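You operate a simulated robot arm through the tools that you are given. There is no shell and no other tool.

Carry out the task below with a simulated robot arm. There is one attempt and no reset: what you move stays moved.

## Task
Set the controls near the side table. At the end: the green roller screw is turned to slack; the gauge lever is set to down; the orange roller screw is turned to slack; the thumb screw of the sliding collar is turned to slack; whatever was shut is shut again. Leave all else as you found it, and nothing knocked over. The gauge lever goes to its stop.

Only the result counts: the job must be done as asked and must still hold three seconds after the hand-in. Knocking over, shifting, dropping, spilling or breaking anything else fails it.

## Robot
A 7-joint arm with a two-finger parallel gripper, fixed in place. Base frame: the origin is at the foot of the arm, x ahead of it, y to its left, z up; the work surface is at about z = 800. Lengths are in mm, angles in degrees, forces in N, time in s.
Its first joint turns from -166.0 to 166.0 degrees. Payload 4.4 kg.
The tool frame sits at the grasp point between the pads (the TCP): z along the fingers, y along the line on which they close. The tips reach 23 mm beyond it. The gripper opens to 94 mm. The fingers are 38 mm wide and 10 mm thick; the gripper's body (54 by 96 mm) begins 39 mm behind the TCP.
Orientation is told as [roll, pitch, yaw] about the base's x, y, z axes, in that order, counted from this pose: with the fingers straight down and closing along the base's y, the tool's x points along the base's -x, its y along +y and its z along -z.

## Interface
- The arm moves only by the tool step_arm. Its argument "series" is a list of rows, each a list of 7 numbers: the shift along the tool's x, y, z in mm, then the turn, a rotation vector about the tool's x, y, z in rad, then the gripper command, from -1 (fully open) to 1 (shut), values between in proportion. In form: [[tx, ty, tz, rx, ry, rz, grip], ...]. A call has 1 to 20 rows; each row shifts and turns the commanded pose from where the row before left it, along the tool's axes as they then stand. Rows are played at 5 a second. More than 50 mm and 8.6 degrees between two rows, or a gripper value outside its range, and nothing of the call is played. Where a pose cannot be reached the arm comes as near as it can. A force on the tool above 40 N (or 10 N above the force at the start of the call, whichever is more), or a blocked arm, ends the call early, and 0.2 s more pass. Each finger travels about 72 mm/s and halts on what it meets, pressing with about 34 N; the grip force reading is that of the motor and also rises with nothing between the fingers. The clock runs only during rows and for 0.2 s after the last one: add rows that do not move to give the fingers time. The reply holds the time, the measured pose of the TCP, the force on the tool along the base axes, the opening and the grip force, in the units named above and with some noise, with the torque about the TCP (base axes, N m) and any sound that the robot's microphone picked up.
- Cameras (640 x 400 px; columns grow to the right, rows downward): "scene" is fixed at [220.3, 651.7, 1552.4]; the picture's right is [-0.62, -0.78, 0.00], its down [-0.14, 0.11, -0.98] and it looks along [0.77, -0.62, -0.17] (base axes); focal length 249 px, centre (320, 200). "wrist" rides on the gripper at [86, 16, -75] in the tool frame; the picture's right is [-0.18, 0.98, 0.00], its down [-0.58, -0.11, -0.81] and it looks along [-0.79, -0.15, 0.59] (tool axes); focal length 243 px, centre (320, 200).
- grab_frame(camera): a new picture of that camera. The clock stands still meanwhile.
- pixel_to_xyz(camera, pixels): for up to 12 pixels [column, row] of the newest picture of that camera ("zoom" is the newest enlarged one), the place [x, y, z] in the base frame of the surface seen there, good to about 2 mm. The clock stands still meanwhile.
- enlarge(camera, box): a new picture of the part [left, top, right, bottom] of that camera's present view, enlarged. The clock stands still meanwhile.
- job_done(): hands the job in; it is judged then, once.

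Unless the task says otherwise, let go and move clear before handing in.

The tools are called after "Call:" as a command line: name --pt "numbers of a row" for each row, then --argument value for the rest, lists and objects as JSON in quotes. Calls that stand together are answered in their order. step_arm: Moves the arm, as the interface text tells. Its arguments: {"type":"object","properties":{"series":{"type":"array"}},"required":["series"]} The other tools are called the same way: grab_frame (camera) takes a picture; pixel_to_xyz (camera, pixels) gives the place of the surface under pixels of a picture; enlarge (camera, box) takes an enlarged picture of a part of a camera's view; job_done () hands the job in.

At the start:

```text
time: 0.0
tcp_pos: [606.0, 237.0, 1633.0]
orientation: [0.0, 0.0, -0.1]
force: [-0.1, 0.2, -0.4]
wrist_torque: [0.03, 0.01, 0.0]
grip_width: 94.0
grip_force: 0.1
```

scene: 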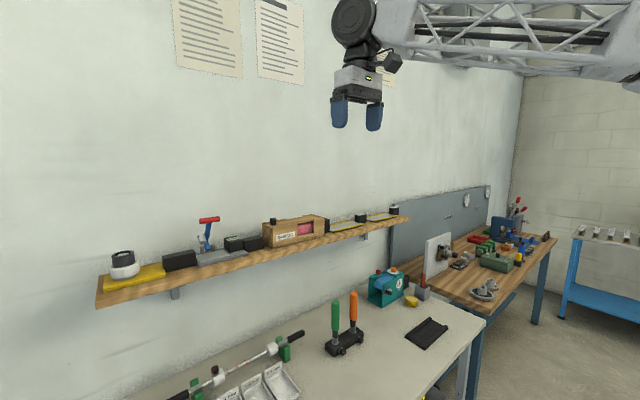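
wrist: 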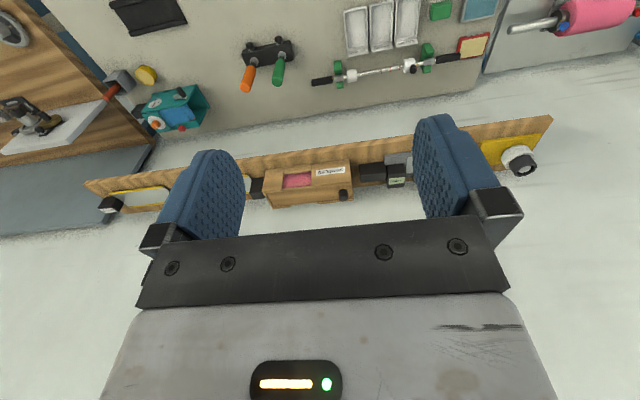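

The scene shows a shelf on the wall with boxes, and a bench with a green/orange handled tool at (345,325), a rod with collar at (235,370), and a side table at right (490,250). I will take enlarged views to identify the controls.

Call:
enlarge --camera "scene" --box '[380, 180, 580, 310]'

Call:
enlarge --camera "scene" --box '[160, 250, 480, 400]'

Call:
enlarge --camera "scene" --box '[90, 190, 420, 310]'

Call:
enlarge --camera "wrist" --box '[200, 0, 640, 220]'

Call:
enlarge --camera "wrist" --box '[0, 0, 320, 220]'

```text
3.08 times, centred on (480, 245) of scene
```

zoom: 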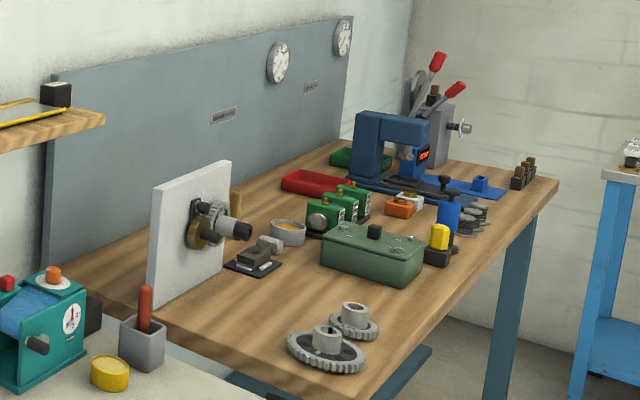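

```text
2.00 times, centred on (320, 325) of scene
```

zoom: 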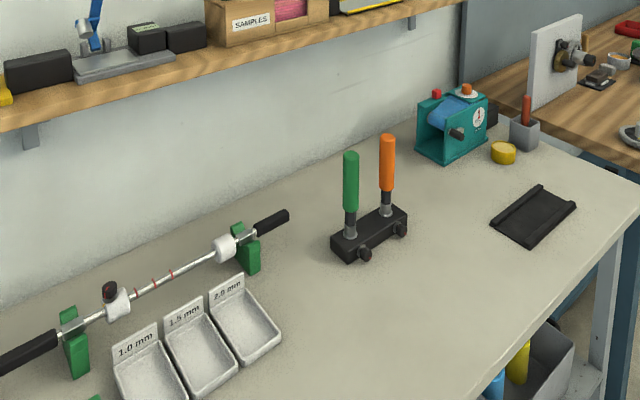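

```text
1.94 times, centred on (255, 250) of scene
```

zoom: 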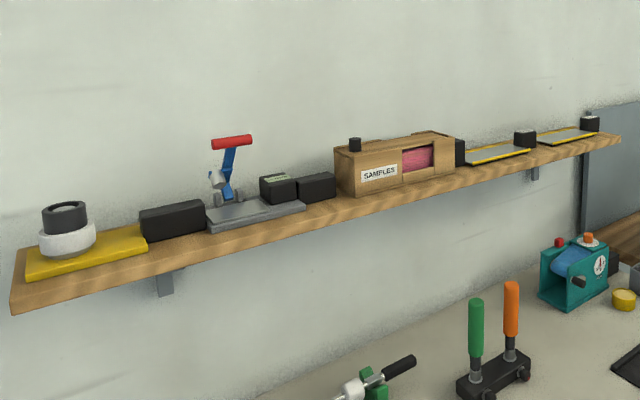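

```text
1.45 times, centred on (420, 110) of wrist
```

zoom: 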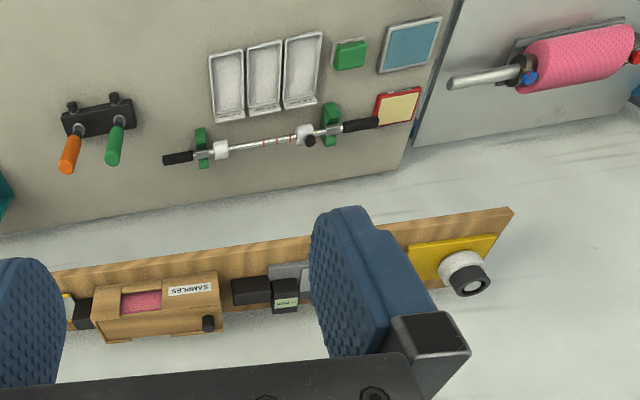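

```text
1.82 times, centred on (160, 110) of wrist
```

zoom: 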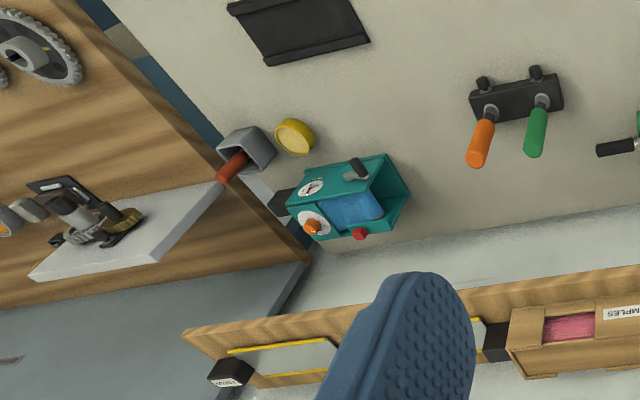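

The wrist view shows more at the right: a second table with a pink roller carrying blue and red knobs at about (570,15). I'll measure places of the main objects before moving for a better look.

Call:
grab_frame --camera "wrist"

Call:
pixel_to_xyz --camera "wrist" --pixels '[[565, 18], [510, 28], [600, 10], [410, 66], [335, 68], [265, 45], [175, 105], [430, 30], [630, 60], [480, 90], [115, 85], [40, 115]]'

Call:
enlarge --camera "wrist" --box '[480, 0, 640, 100]'

```text
taken
```

wrist: 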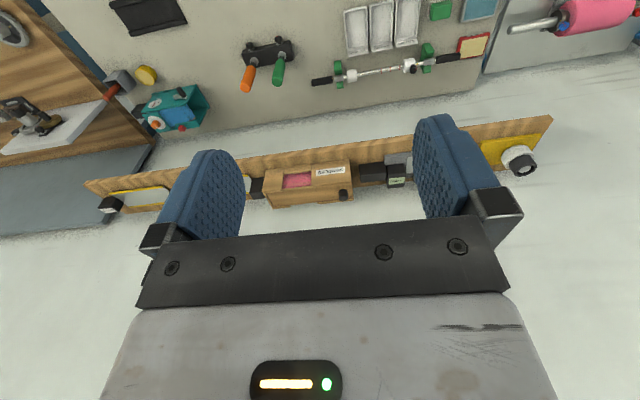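

```text
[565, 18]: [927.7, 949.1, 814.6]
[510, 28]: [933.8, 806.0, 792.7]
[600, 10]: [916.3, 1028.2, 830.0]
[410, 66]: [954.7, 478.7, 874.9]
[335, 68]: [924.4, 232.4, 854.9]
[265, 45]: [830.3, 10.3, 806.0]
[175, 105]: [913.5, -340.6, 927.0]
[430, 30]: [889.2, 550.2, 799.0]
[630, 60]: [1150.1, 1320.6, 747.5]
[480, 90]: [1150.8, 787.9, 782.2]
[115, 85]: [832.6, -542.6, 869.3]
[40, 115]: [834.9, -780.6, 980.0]
```

```text
4.00 times, centred on (560, 50) of wrist
```

zoom: 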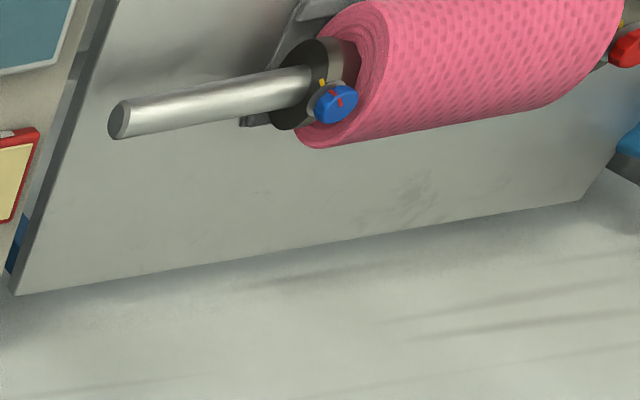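

The left table holds a pink roll at roughly (928,949,815) with a blue and a red knob. I'll yaw the hand left in place to look at that side.

Call:
step_arm --pt "0 0 0 0 0 -0.14 -1" --pt "0 0 0 0 0 -0.14 -1" --pt "0 0 0 0 0 -0.14 -1" --pt "0 0 0 0 0 -0.14 -1" --pt "0 0 0 0 0 -0.14 -1" --pt "0 0 0 0 0 -0.14 -1" --pt "0 0 0 0 0 0 -1"

Call:
grab_frame --camera "wrist"

```text
time: 1.6
tcp_pos: [606.6, 235.8, 1632.9]
orientation: [0.0, 0.1, 48.3]
force: [1.1, -0.7, -0.4]
wrist_torque: [0.0, 0.02, 0.06]
grip_width: 94.0
grip_force: 0.1
```

```text
taken
```

wrist: 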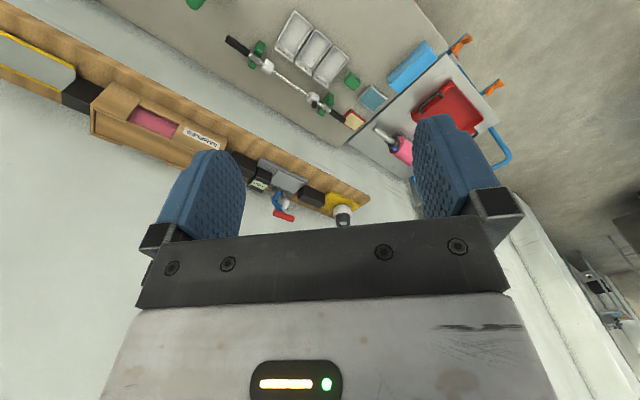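

The left table now shows a pink roll at (400,150), a red tray and orange clamps at (460,45) and (495,85), partly hidden by a finger. I'll enlarge and keep turning.

Call:
enlarge --camera "wrist" --box '[330, 0, 570, 200]'

Call:
step_arm --pt "0 0 0 0 0 -0.14 -1" --pt "0 0 0 0 0 -0.14 -1" --pt "0 0 0 0 0 -0.14 -1" --pt "0 0 0 0 0 -0.14 -1" --pt "0 0 0 0 0 0 -1"

Call:
grab_frame --camera "wrist"

```text
2.00 times, centred on (450, 100) of wrist
```

zoom: 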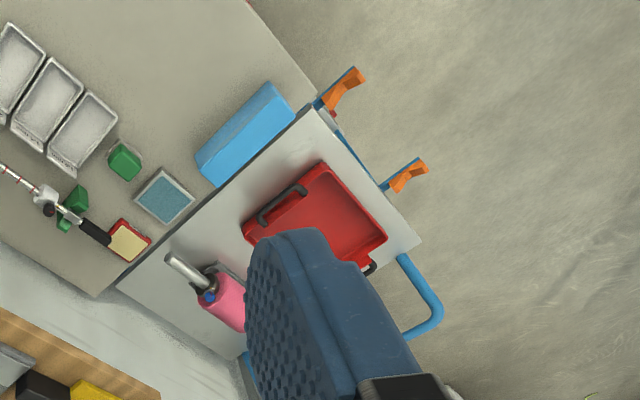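

```text
time: 2.8
tcp_pos: [605.9, 237.2, 1631.3]
orientation: [0.0, 0.0, 80.3]
force: [-0.5, 0.6, 0.0]
wrist_torque: [0.01, 0.02, 0.01]
grip_width: 93.8
grip_force: 0.1
```

```text
taken
```

wrist: 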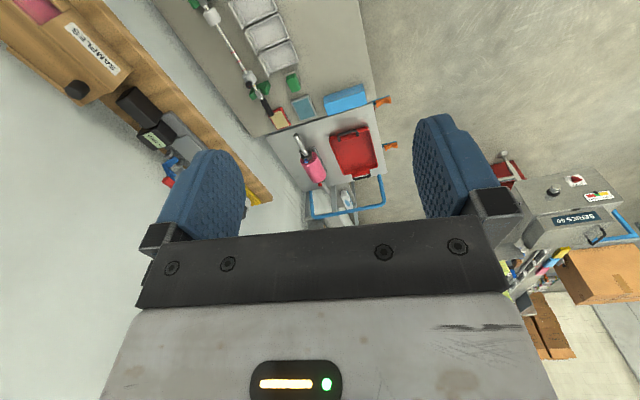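

The left side is a cart with a red tray, and further left a machine "SERIES 60". I'll enlarge these regions and the wooden side table for the roller screws.

Call:
enlarge --camera "wrist" --box '[240, 60, 420, 240]'

Call:
enlarge --camera "wrist" --box '[480, 120, 640, 240]'

Call:
enlarge --camera "scene" --box '[470, 190, 570, 250]'

Call:
enlarge --camera "scene" --box '[350, 250, 450, 320]'

Call:
enlarge --camera "scene" --box '[300, 280, 400, 370]'

Call:
enlarge --camera "scene" --box '[150, 310, 320, 400]'

```text
2.22 times, centred on (330, 150) of wrist
```

zoom: 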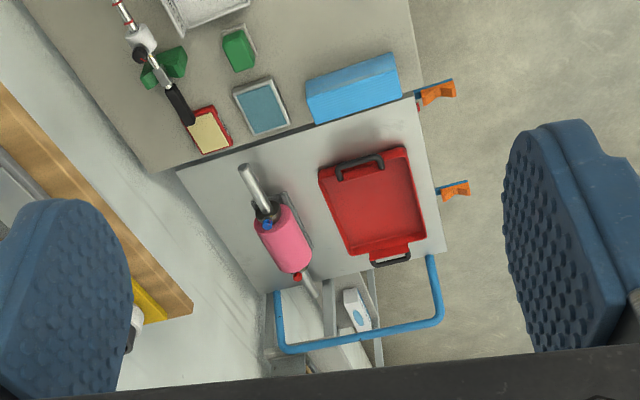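

```text
3.33 times, centred on (560, 180) of wrist
```

zoom: 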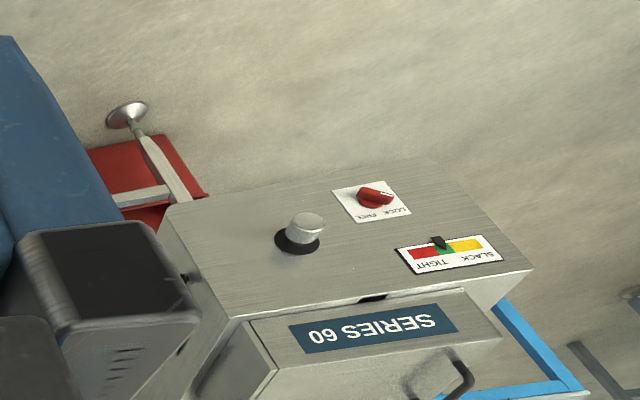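

```text
6.40 times, centred on (520, 220) of scene
```

zoom: 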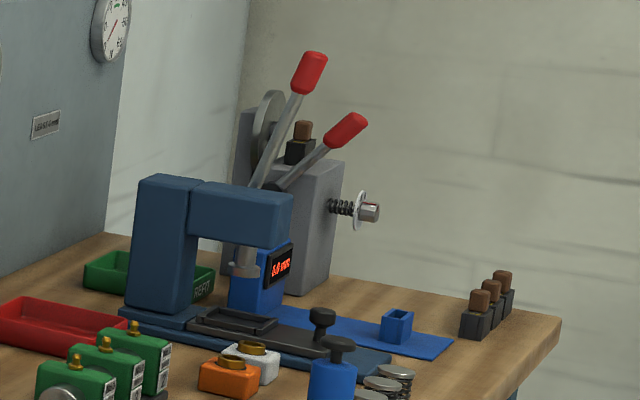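

```text
5.71 times, centred on (400, 285) of scene
```

zoom: 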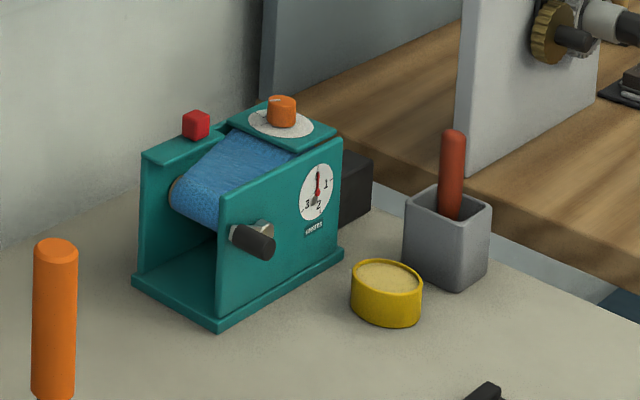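

```text
4.44 times, centred on (350, 325) of scene
```

zoom: 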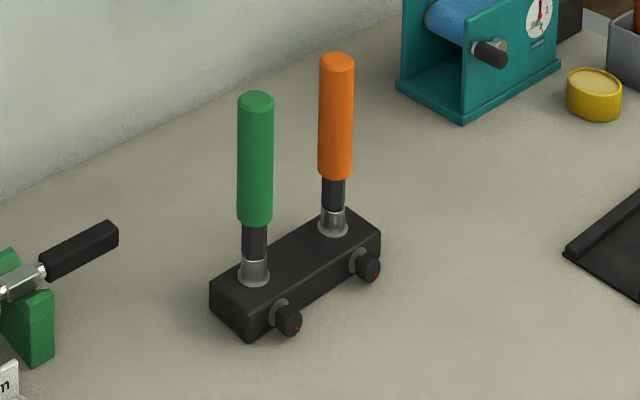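

```text
3.76 times, centred on (235, 355) of scene
```

zoom: 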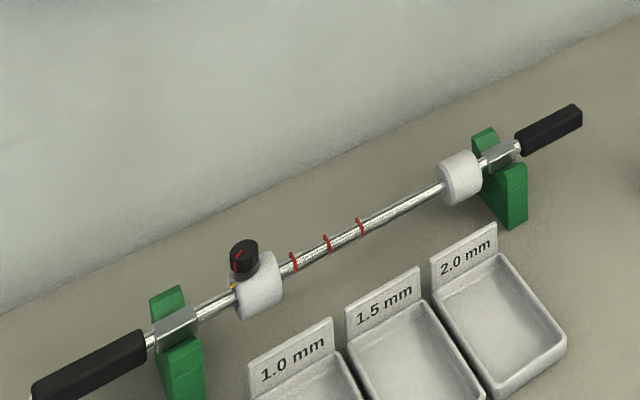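

The green and orange rollers stand in a black block, each with a small black knob with a red mark at (290,320) and (368,265) of the zoom; the collar on the rod has a black thumb screw with red mark. I still need to find the gauge lever, so I'll yaw back and look closer at the shelf and panel.

Call:
enlarge --camera "scene" --box '[90, 205, 220, 300]'

Call:
enlarge --camera "scene" --box '[180, 205, 340, 300]'

Call:
enlarge --camera "scene" --box '[410, 220, 500, 280]'

Call:
enlarge --camera "scene" --box '[380, 180, 500, 260]'

Call:
enlarge --camera "scene" --box '[470, 220, 560, 280]'

Call:
enlarge --camera "scene" --box '[310, 190, 420, 250]'

Call:
enlarge --camera "scene" --box '[540, 210, 640, 300]'

Call:
step_arm --pt "0 0 0 0 0 0.14 -1" --pt "0 0 0 0 0 0.14 -1" --pt "0 0 0 0 0 0.14 -1" --pt "0 0 0 0 0 0.14 -1" --pt "0 0 0 0 0 0.14 -1" --pt "0 0 0 0 0 0.14 -1" --pt "0 0 0 0 0 0.14 -1" --pt "0 0 0 0 0 0.14 -1" --pt "0 0 0 0 0 0.14 -1" --pt "0 0 0 0 0 0.14 -1"

```text
4.21 times, centred on (155, 252) of scene
```

zoom: 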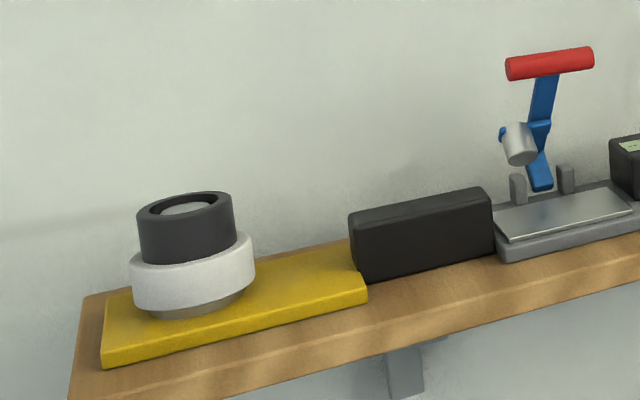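

```text
4.00 times, centred on (260, 252) of scene
```

zoom: 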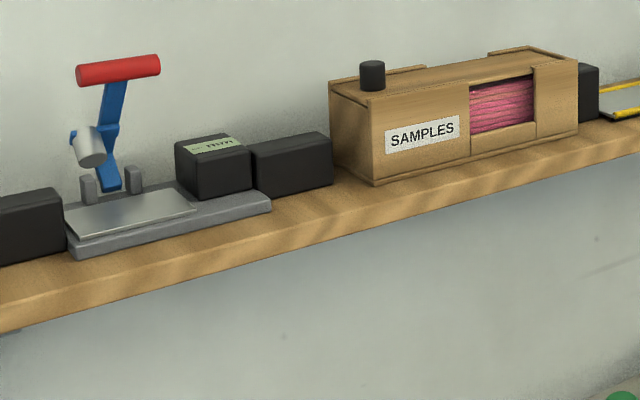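

```text
6.67 times, centred on (455, 250) of scene
```

zoom: 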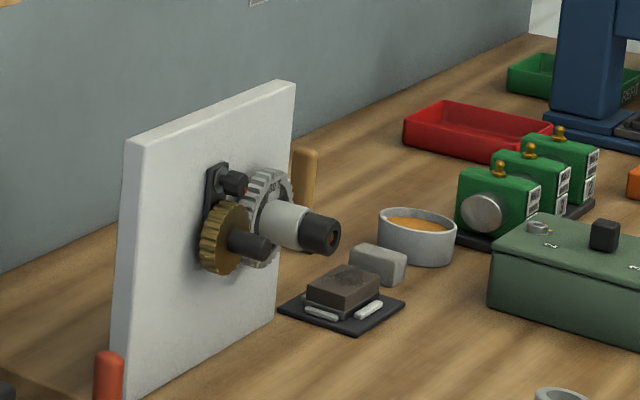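

```text
5.00 times, centred on (440, 220) of scene
```

zoom: 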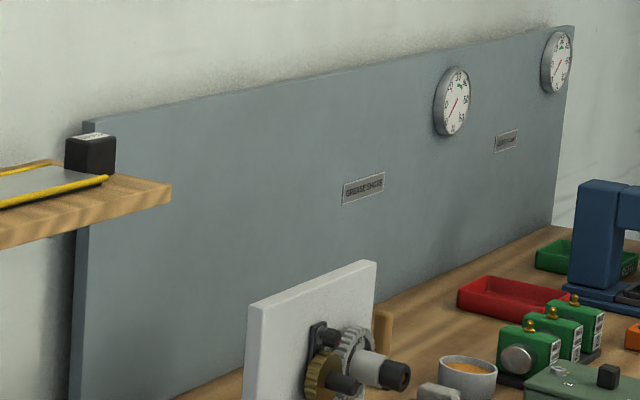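

```text
6.67 times, centred on (515, 250) of scene
```

zoom: 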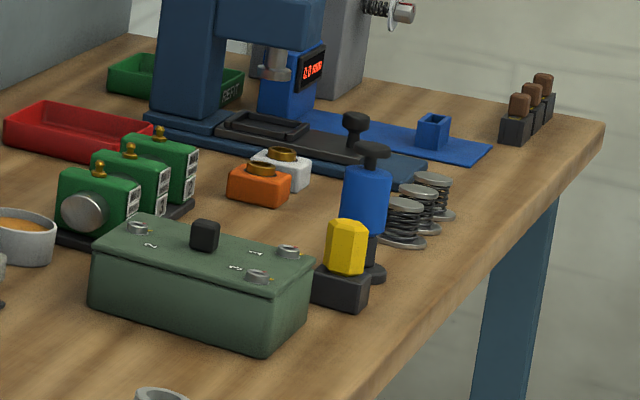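

```text
5.82 times, centred on (365, 220) of scene
```

zoom: 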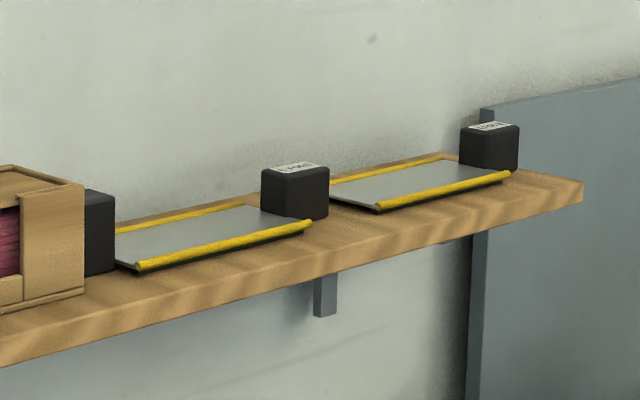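

```text
4.44 times, centred on (590, 255) of scene
```

zoom: 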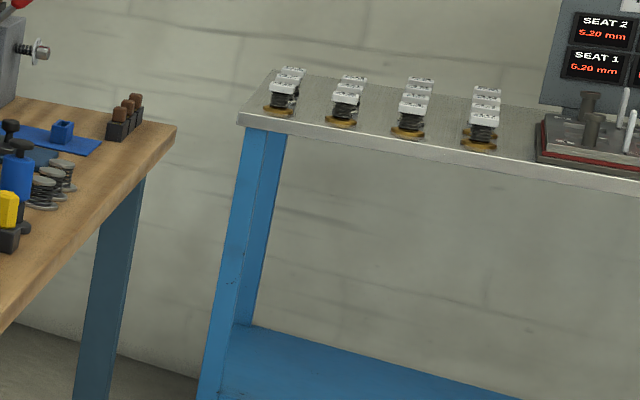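

```text
time: 5.0
tcp_pos: [606.3, 238.0, 1633.1]
orientation: [0.0, 0.0, -0.1]
force: [-0.6, 0.0, 0.2]
wrist_torque: [0.01, 0.0, 0.0]
grip_width: 94.0
grip_force: 0.0
```

The shelf holds a toggle lever and black boxes; the teal box on the bench has a dial, a black lever and knobs on top. I'll measure the shelf and handles from the wrist camera before moving in.

Call:
grab_frame --camera "wrist"

Call:
pixel_to_xyz --camera "wrist" --pixels '[[120, 180], [320, 155], [545, 120], [400, 175], [395, 160], [310, 180], [520, 160], [175, 125], [160, 75], [150, 10], [70, 60], [20, 200]]'

Call:
enlarge --camera "wrist" --box '[90, 60, 250, 160]'

Call:
enlarge --camera "wrist" --box '[220, 20, 320, 100]'

Call:
enlarge --camera "wrist" --box '[300, 20, 500, 110]'

```text
taken
```

wrist: 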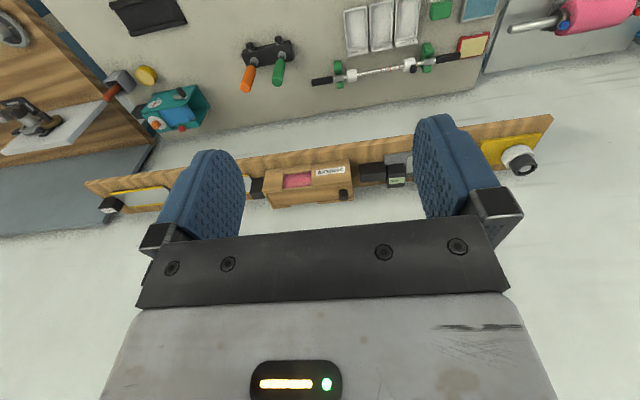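

```text
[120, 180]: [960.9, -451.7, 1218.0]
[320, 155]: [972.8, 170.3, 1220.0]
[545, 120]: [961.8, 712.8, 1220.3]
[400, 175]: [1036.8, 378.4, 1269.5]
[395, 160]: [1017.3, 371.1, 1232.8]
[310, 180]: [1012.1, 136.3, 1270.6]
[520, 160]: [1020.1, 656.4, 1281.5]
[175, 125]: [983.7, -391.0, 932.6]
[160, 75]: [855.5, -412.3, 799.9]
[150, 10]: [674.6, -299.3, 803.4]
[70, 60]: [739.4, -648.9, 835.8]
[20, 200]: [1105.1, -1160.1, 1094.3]
```

```text
4.00 times, centred on (170, 110) of wrist
```

zoom: 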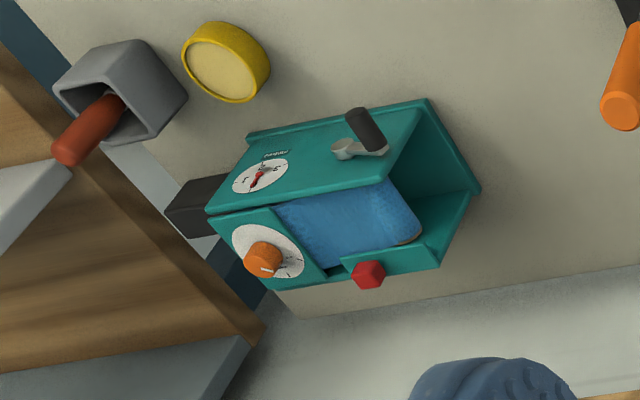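

```text
5.00 times, centred on (270, 60) of wrist
```

zoom: 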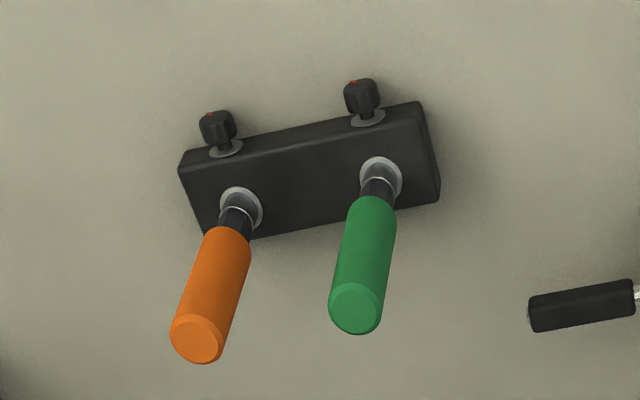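

```text
3.20 times, centred on (400, 65) of wrist
```

zoom: 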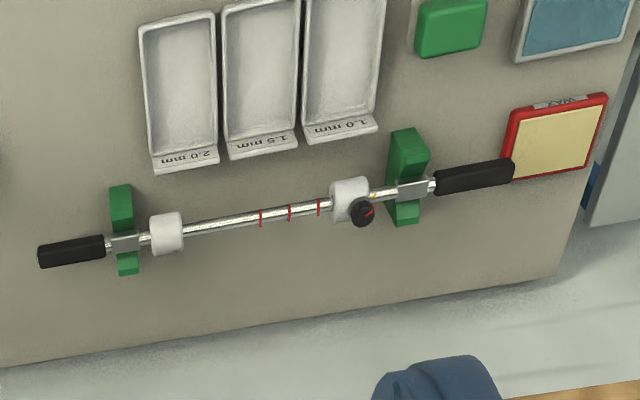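

Teal box has a crank/lever, a dial with a label, and knobs. I'll turn the hand right to survey the wooden side table from this height.

Call:
step_arm --pt "0 0 0 0 0 0.14 -1" --pt "0 0 0 0 0 0.14 -1" --pt "0 0 0 0 0 0.14 -1" --pt "0 0 0 0 0 0.14 -1" --pt "0 0 0 0 0 0.14 -1" --pt "0 0 0 0 0 0.14 -1" --pt "0 0 0 0 0 0 -1"

Call:
grab_frame --camera "wrist"

Call:
enlarge --camera "wrist" --box '[0, 0, 240, 150]'

Call:
enlarge --camera "wrist" --box '[200, 0, 440, 150]'

Call:
grab_frame --camera "scene"

```text
time: 6.6
tcp_pos: [606.1, 237.8, 1633.0]
orientation: [0.0, 0.0, -48.2]
force: [-0.4, 0.9, -0.1]
wrist_torque: [-0.02, 0.0, -0.01]
grip_width: 94.0
grip_force: 0.1
```

```text
taken
```

wrist: 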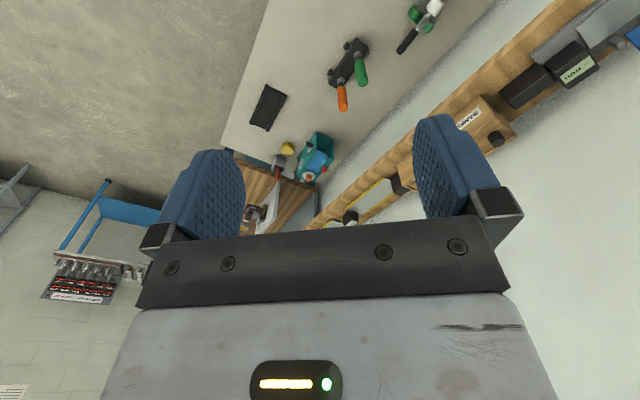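

```text
2.67 times, centred on (120, 75) of wrist
```

zoom: 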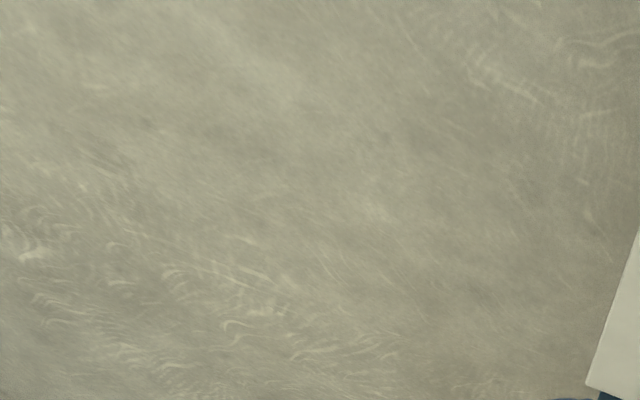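

```text
2.67 times, centred on (320, 75) of wrist
```

zoom: 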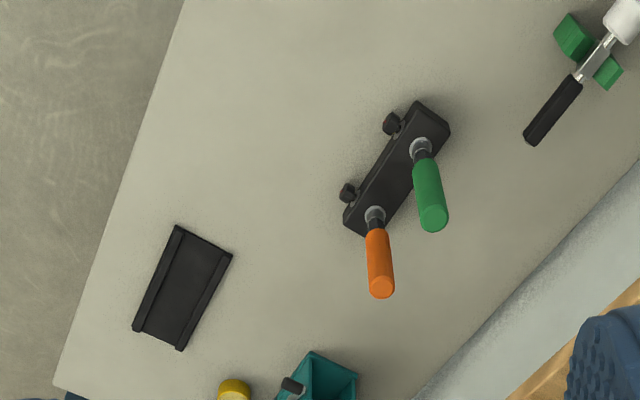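

```text
taken
```

scene: 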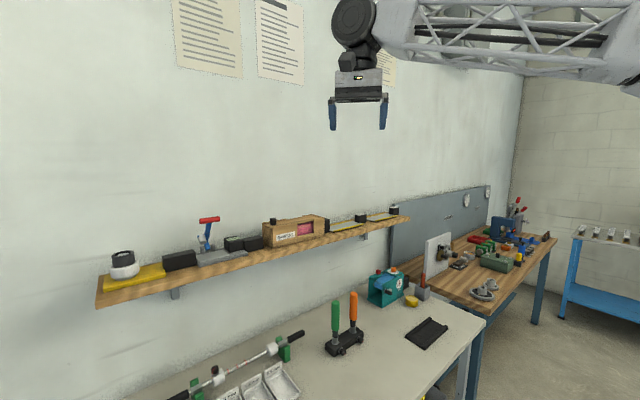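

The bench, its roller block and the rod are in front; I still lack a clear "gauge lever". I'll continue the survey further right and enlarge.

Call:
step_arm --pt "0 0 0 0 0 0.14 -1" --pt "0 0 0 0 0 0.14 -1" --pt "0 0 0 0 0 0.14 -1" --pt "0 0 0 0 0 0.14 -1" --pt "0 0 0 0 0 0.14 -1" --pt "0 0 0 0 0 0.14 -1" --pt "0 0 0 0 0 0 -1"

Call:
grab_frame --camera "wrist"

Call:
enlarge --camera "wrist" --box '[240, 90, 420, 240]'

Call:
step_arm --pt "0 0 0 0 0 0.14 -1" --pt "0 0 0 0 0 0.14 -1" --pt "0 0 0 0 0 0.14 -1" --pt "0 0 0 0 0 0.14 -1" --pt "0 0 0 0 0 0.14 -1" --pt "0 0 0 0 0 0.14 -1" --pt "0 0 0 0 0 0 -1"

Call:
grab_frame --camera "wrist"

```text
time: 8.2
tcp_pos: [606.2, 237.1, 1632.8]
orientation: [0.0, 0.0, -96.3]
force: [-0.4, 0.2, -0.2]
wrist_torque: [0.02, -0.02, 0.02]
grip_width: 93.9
grip_force: 0.1
```

```text
taken
```

wrist: 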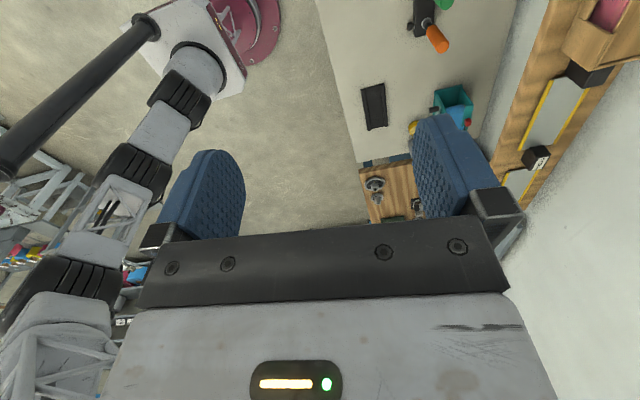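

```text
2.67 times, centred on (330, 165) of wrist
```

zoom: 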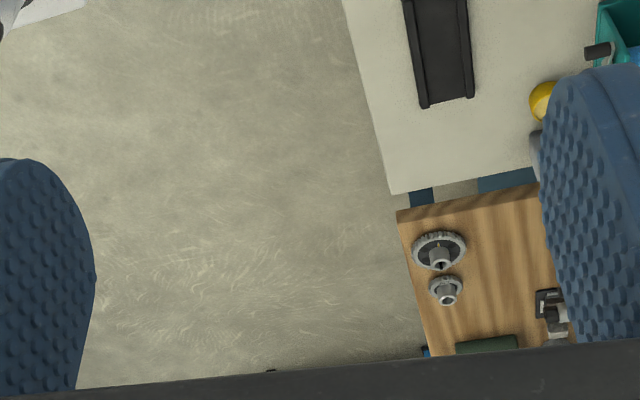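

```text
time: 9.8
tcp_pos: [605.8, 237.7, 1634.0]
orientation: [0.0, 0.1, -144.4]
force: [-0.2, 0.6, 0.1]
wrist_torque: [0.0, -0.03, -0.02]
grip_width: 94.1
grip_force: 0.0
```

```text
taken
```

wrist: 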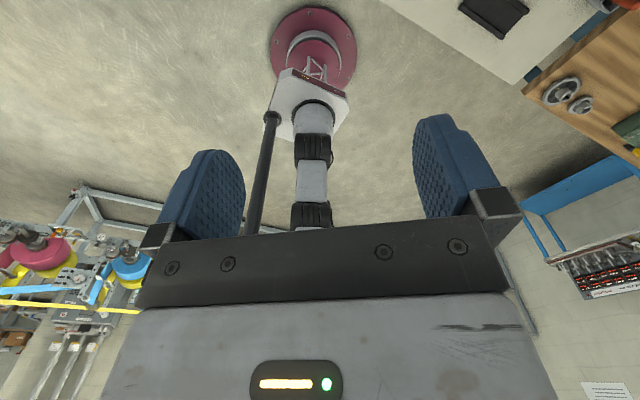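

Behind the arm on the left of this picture (around (70,270)) there is a frame with maroon, yellow and blue discs. I'll enlarge it.

Call:
enlarge --camera "wrist" --box '[0, 170, 180, 350]'

Call:
pixel_to_xyz --camera "wrist" --pixels '[[30, 245], [130, 265], [75, 290], [75, 215], [15, 340], [60, 350]]'

Call:
enlarge --camera "wrist" --box '[500, 60, 640, 160]'

Call:
enlarge --camera "wrist" --box '[520, 180, 640, 310]'

```text
2.22 times, centred on (90, 260) of wrist
```

zoom: 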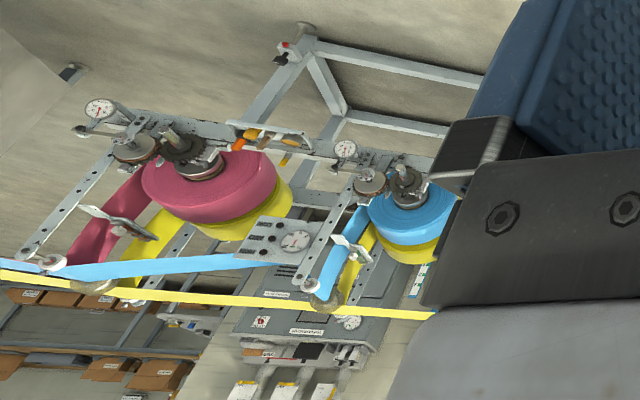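

```text
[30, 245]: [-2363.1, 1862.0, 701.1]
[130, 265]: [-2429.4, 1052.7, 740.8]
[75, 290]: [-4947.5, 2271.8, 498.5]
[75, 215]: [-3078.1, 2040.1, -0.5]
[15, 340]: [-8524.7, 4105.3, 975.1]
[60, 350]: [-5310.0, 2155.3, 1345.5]
```

```text
4.00 times, centred on (570, 110) of wrist
```

zoom: 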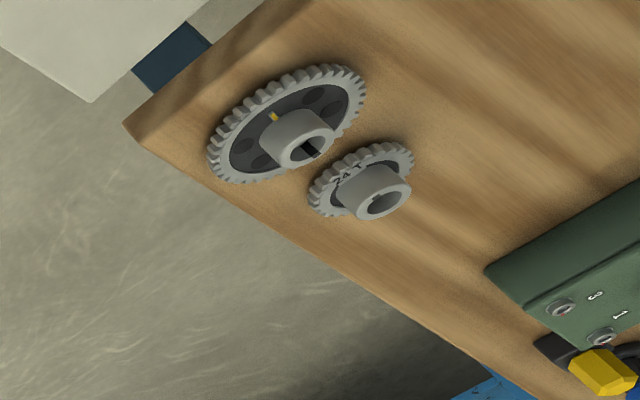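

```text
3.08 times, centred on (580, 245) of wrist
```

zoom: 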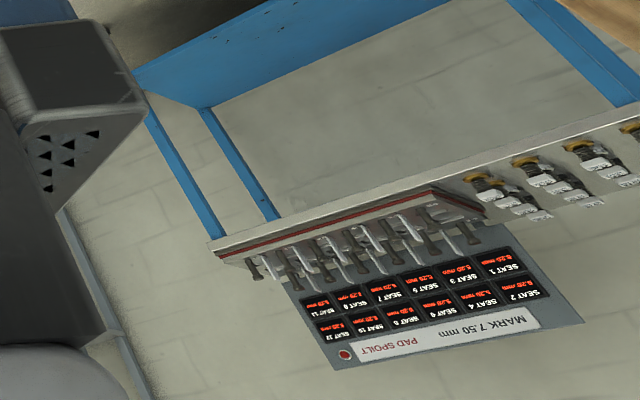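

Those are metres away, out of reach, so the controls must be on the bench, shelf or cart. I'll yaw back and go down for a close look at the teal box.

Call:
step_arm --pt "0 0 0 0 0 -0.14 -1" --pt "0 0 0 0 0 -0.14 -1" --pt "0 0 0 0 0 -0.14 -1" --pt "0 0 0 0 0 -0.14 -1" --pt "0 0 0 0 0 -0.14 -1" --pt "0 0 0 0 0 -0.14 -1" --pt "0 0 0 0 0 -0.14 -1" --pt "0 0 0 0 0 -0.14 -1" --pt "0 0 0 0 0 -0.14 -1" --pt "0 0 0 0 0 -0.14 -1" --pt "0 0 0 0 0 -0.14 -1" --pt "0 0 0 0 0 -0.14 -1" --pt "0 0 0 0 0 -0.14 -1" --pt "0 0 0 0 0 -0.14 -1" --pt "0 0 0 0 0 -0.14 -1" --pt "0 0 0 0 0 -0.14 -1" --pt "0 0 0 0 0 -0.14 -1" --pt "0 0 0 0 0 -0.14 -1"

Call:
step_arm --pt "3.3 -41.3 27.4 0 0 0 -1" --pt "3.3 -41.3 27.4 0 0 0 -1" --pt "3.3 -41.3 27.4 0 0 0 -1" --pt "3.3 -41.3 27.4 0 0 0 -1" --pt "3.3 -41.3 27.4 0 0 0 -1" --pt "3.3 -41.3 27.4 0 0 0 -1" --pt "3.3 -41.3 27.4 0 0 0 -1" --pt "3.3 -41.3 27.4 0 0 0 -1" --pt "3.3 -41.3 27.4 0 0 0 -1" --pt "3.3 -41.3 27.4 0 0 0 -1" --pt "3.3 -41.3 27.4 0 0 0 -1" --pt "3.3 -41.3 27.4 0 0 0 -1" --pt "3.3 -41.3 27.4 0 0 0 -1" --pt "3.3 -41.3 27.4 0 0 0 -1" --pt "0 0 0 0 0 0 -1"

Call:
grab_frame --camera "wrist"

```text
time: 13.6
tcp_pos: [606.3, 236.9, 1633.0]
orientation: [0.0, 0.0, 0.2]
force: [-0.7, -0.3, 1.3]
wrist_torque: [-0.01, 0.03, -0.02]
grip_width: 94.1
grip_force: 0.0
```

```text
time: 16.8
tcp_pos: [559.6, -340.0, 1250.4]
orientation: [0.0, 0.1, -0.1]
force: [-0.5, 1.1, 0.4]
wrist_torque: [0.0, 0.01, 0.01]
grip_width: 93.8
grip_force: 0.2
```

```text
taken
```

wrist: 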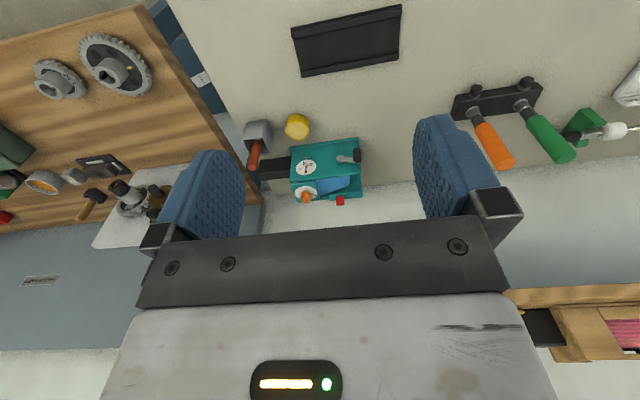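

The teal box is now between the fingers at (325,170). I'll enlarge it, the roller block and the left part of the wooden table.

Call:
enlarge --camera "wrist" --box '[240, 100, 400, 220]'

Call:
enlarge --camera "wrist" --box '[440, 60, 600, 180]'

Call:
enlarge --camera "wrist" --box '[60, 130, 190, 250]'

Call:
enlarge --camera "wrist" --box '[560, 60, 640, 160]'

Call:
pixel_to_xyz --camera "wrist" --pixels '[[306, 167], [345, 155], [340, 200], [306, 195], [475, 90], [525, 83], [488, 130], [545, 130], [150, 185], [320, 150]]'

```text
3.33 times, centred on (320, 160) of wrist
```

zoom: 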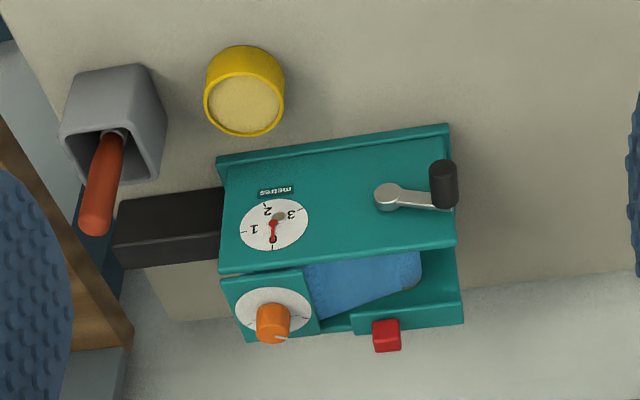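

```text
3.33 times, centred on (520, 120) of wrist
```

zoom: 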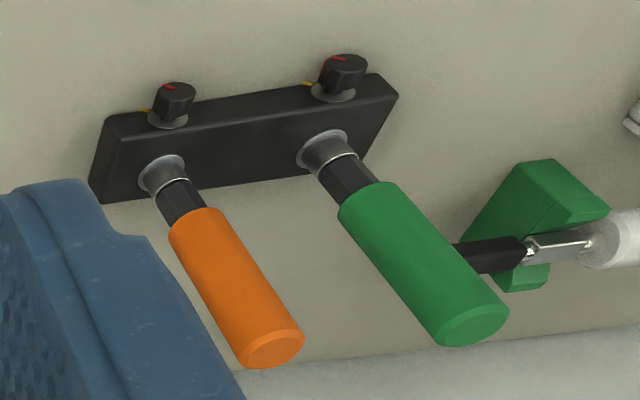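

```text
3.33 times, centred on (125, 190) of wrist
```

zoom: 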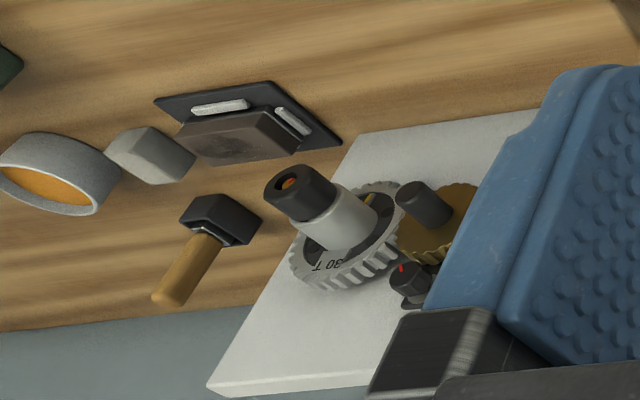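

```text
4.00 times, centred on (600, 110) of wrist
```

zoom: 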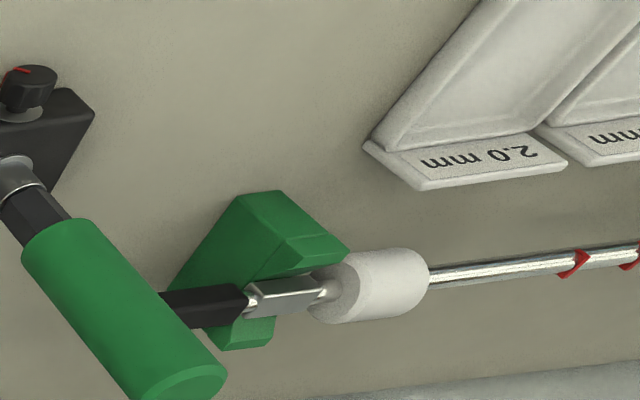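

```text
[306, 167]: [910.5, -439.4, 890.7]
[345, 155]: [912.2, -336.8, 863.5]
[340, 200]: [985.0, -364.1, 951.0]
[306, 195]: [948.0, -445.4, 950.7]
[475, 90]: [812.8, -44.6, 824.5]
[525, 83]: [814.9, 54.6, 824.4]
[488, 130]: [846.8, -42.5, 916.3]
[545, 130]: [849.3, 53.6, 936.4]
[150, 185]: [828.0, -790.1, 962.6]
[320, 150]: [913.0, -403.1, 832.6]
```

The roller screws are the two black knobs facing the robot at about (813,-45,824) and (815,55,824), each with a red pointer and a yellow mark on the block. Now I'll examine the shelf and rod end from the scene camera with coordinates.

Call:
grab_frame --camera "scene"

Call:
pixel_to_xyz --camera "scene" --pixels '[[208, 220], [208, 238], [203, 237], [180, 260], [123, 265], [123, 252], [272, 222], [295, 233], [215, 256], [234, 243], [252, 243], [218, 371]]'

Call:
enlarge --camera "scene" --box '[185, 210, 265, 270]'

Call:
enlarge --camera "scene" --box '[190, 350, 260, 400]'

```text
taken
```

scene: 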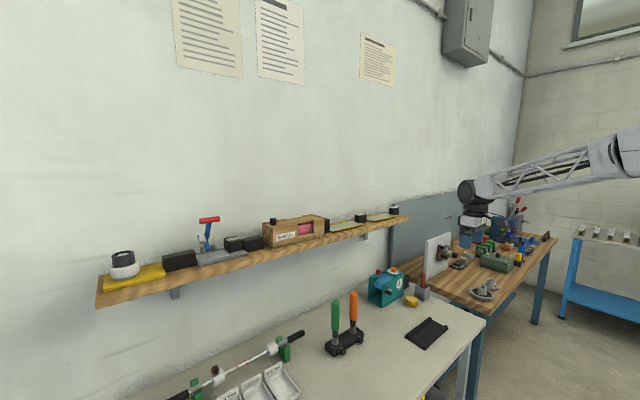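

```text
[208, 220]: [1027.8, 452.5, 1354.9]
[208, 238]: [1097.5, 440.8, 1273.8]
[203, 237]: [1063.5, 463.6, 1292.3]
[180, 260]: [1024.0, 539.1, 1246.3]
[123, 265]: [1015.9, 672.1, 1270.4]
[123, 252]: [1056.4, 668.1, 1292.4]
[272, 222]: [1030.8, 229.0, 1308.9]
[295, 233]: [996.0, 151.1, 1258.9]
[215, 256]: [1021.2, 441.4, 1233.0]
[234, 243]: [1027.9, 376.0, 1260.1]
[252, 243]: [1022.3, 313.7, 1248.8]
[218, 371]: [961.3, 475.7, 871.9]
```

```text
6.67 times, centred on (225, 240) of scene
```

zoom: 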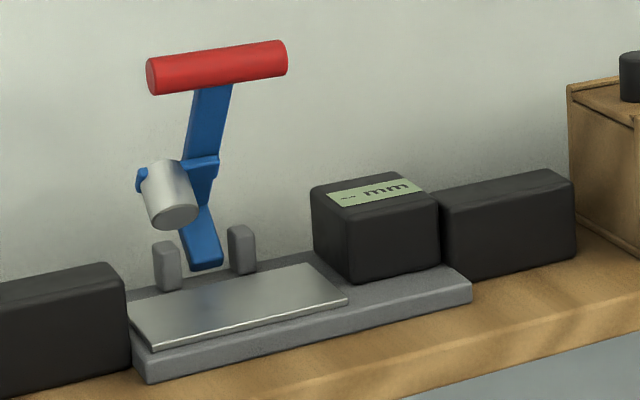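

```text
8.00 times, centred on (225, 375) of scene
```

zoom: 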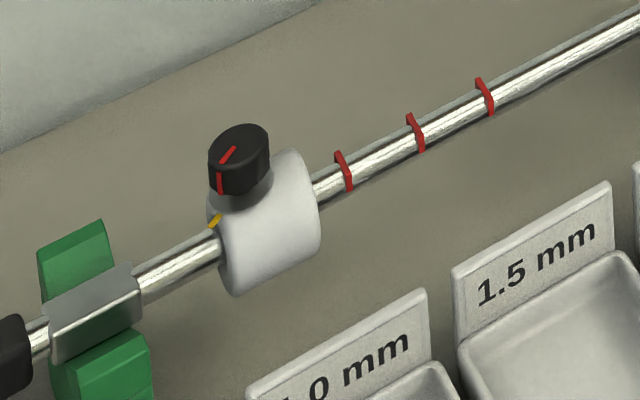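

On the shelf, the device with the "-- mm" display at (380,190) of the zoom is a thickness gauge; its blue lever with red bar at about (1028,452,1355) is the gauge lever, now up. I'll move closer to the roller knobs to read their marks.

Call:
step_arm --pt "-10.2 37.4 29 0 0 0 -1" --pt "-10.2 37.4 29 0 0 0 -1" --pt "-10.2 37.4 29 0 0 0 -1" --pt "-10.2 37.4 29 0 0 0 -1" --pt "-10.2 37.4 29 0 0 0 -1" --pt "-10.2 37.4 29 0 0 0 -1" --pt "-10.2 37.4 29 0 0 0 -1" --pt "-10.2 37.4 29 0 0 0 -1" --pt "-10.2 37.4 29 0 0 0 -1" --pt "-10.2 37.4 29 0 0 0 -1" --pt "0 0 0 0 0 0 -1"

Call:
grab_frame --camera "wrist"

Call:
enlarge --camera "wrist" --box '[240, 80, 400, 240]'

```text
time: 19.2
tcp_pos: [659.4, 33.3, 959.2]
orientation: [0.0, 0.0, 0.0]
force: [-0.7, 0.2, 1.3]
wrist_torque: [0.01, 0.0, 0.04]
grip_width: 94.0
grip_force: 0.0
```

```text
taken
```

wrist: 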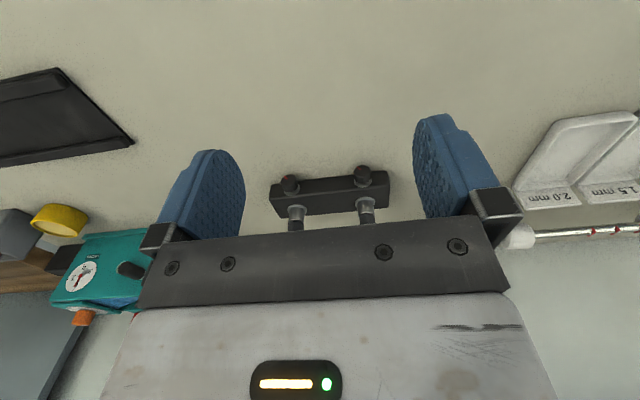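

```text
2.50 times, centred on (320, 160) of wrist
```

zoom: 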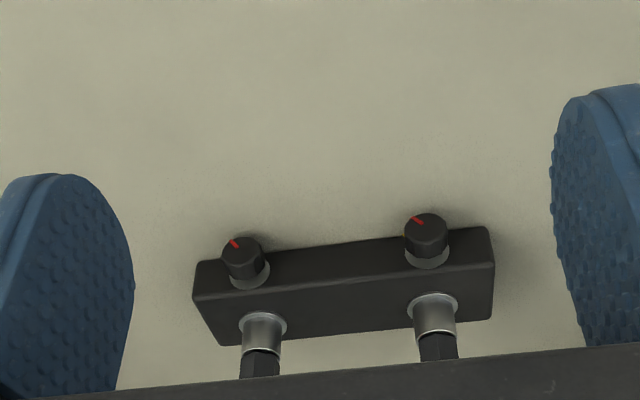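

Both knobs are visible at (290,183) and (361,175). I'll enlarge each and measure.

Call:
enlarge --camera "wrist" --box '[335, 150, 395, 200]'

Call:
pixel_to_xyz --camera "zoom" --pixels '[[320, 200], [320, 300], [320, 120], [220, 200], [420, 200]]'

Call:
enlarge --camera "wrist" --box '[260, 155, 320, 205]'

Call:
pixel_to_xyz --camera "zoom" --pixels '[[320, 200], [320, 300], [320, 120], [220, 200], [420, 200]]'

```text
8.00 times, centred on (365, 175) of wrist
```

zoom: 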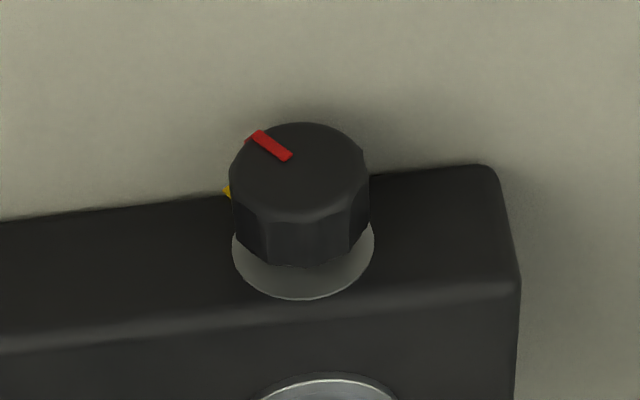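

```text
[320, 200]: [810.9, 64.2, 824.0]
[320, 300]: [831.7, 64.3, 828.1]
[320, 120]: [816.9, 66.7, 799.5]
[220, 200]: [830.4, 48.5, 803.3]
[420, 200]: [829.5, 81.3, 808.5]
```

```text
8.00 times, centred on (290, 180) of wrist
```

zoom: 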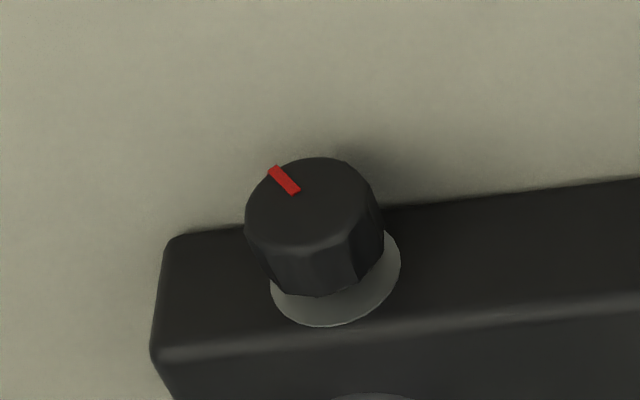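

```text
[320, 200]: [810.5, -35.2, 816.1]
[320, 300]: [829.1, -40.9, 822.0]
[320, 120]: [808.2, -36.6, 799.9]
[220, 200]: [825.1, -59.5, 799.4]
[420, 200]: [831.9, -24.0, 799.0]
```

The green knob's pointer lies at upper-left in the picture and the yellow mark peeks out behind it on the same side. I'll measure the knob faces precisely.

Call:
enlarge --camera "wrist" --box '[345, 155, 385, 195]'

Call:
pixel_to_xyz --camera "zoom" --pixels '[[285, 150], [240, 150], [340, 150], [285, 105], [285, 205], [285, 240], [285, 290], [200, 140], [370, 140], [285, 330], [170, 185], [285, 380]]'

```text
10.00 times, centred on (365, 175) of wrist
```

zoom: 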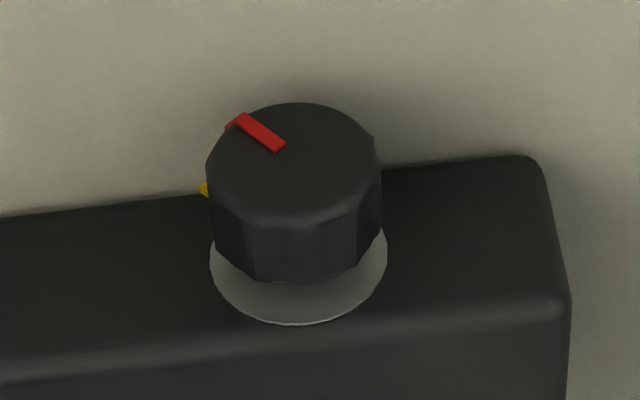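

```text
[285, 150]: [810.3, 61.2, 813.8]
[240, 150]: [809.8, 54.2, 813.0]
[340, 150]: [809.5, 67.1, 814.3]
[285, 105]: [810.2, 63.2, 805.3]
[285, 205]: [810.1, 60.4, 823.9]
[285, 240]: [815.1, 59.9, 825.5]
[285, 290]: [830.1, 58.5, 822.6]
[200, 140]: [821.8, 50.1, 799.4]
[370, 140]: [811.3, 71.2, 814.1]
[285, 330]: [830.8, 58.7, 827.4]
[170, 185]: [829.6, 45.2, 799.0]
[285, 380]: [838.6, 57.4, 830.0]
```

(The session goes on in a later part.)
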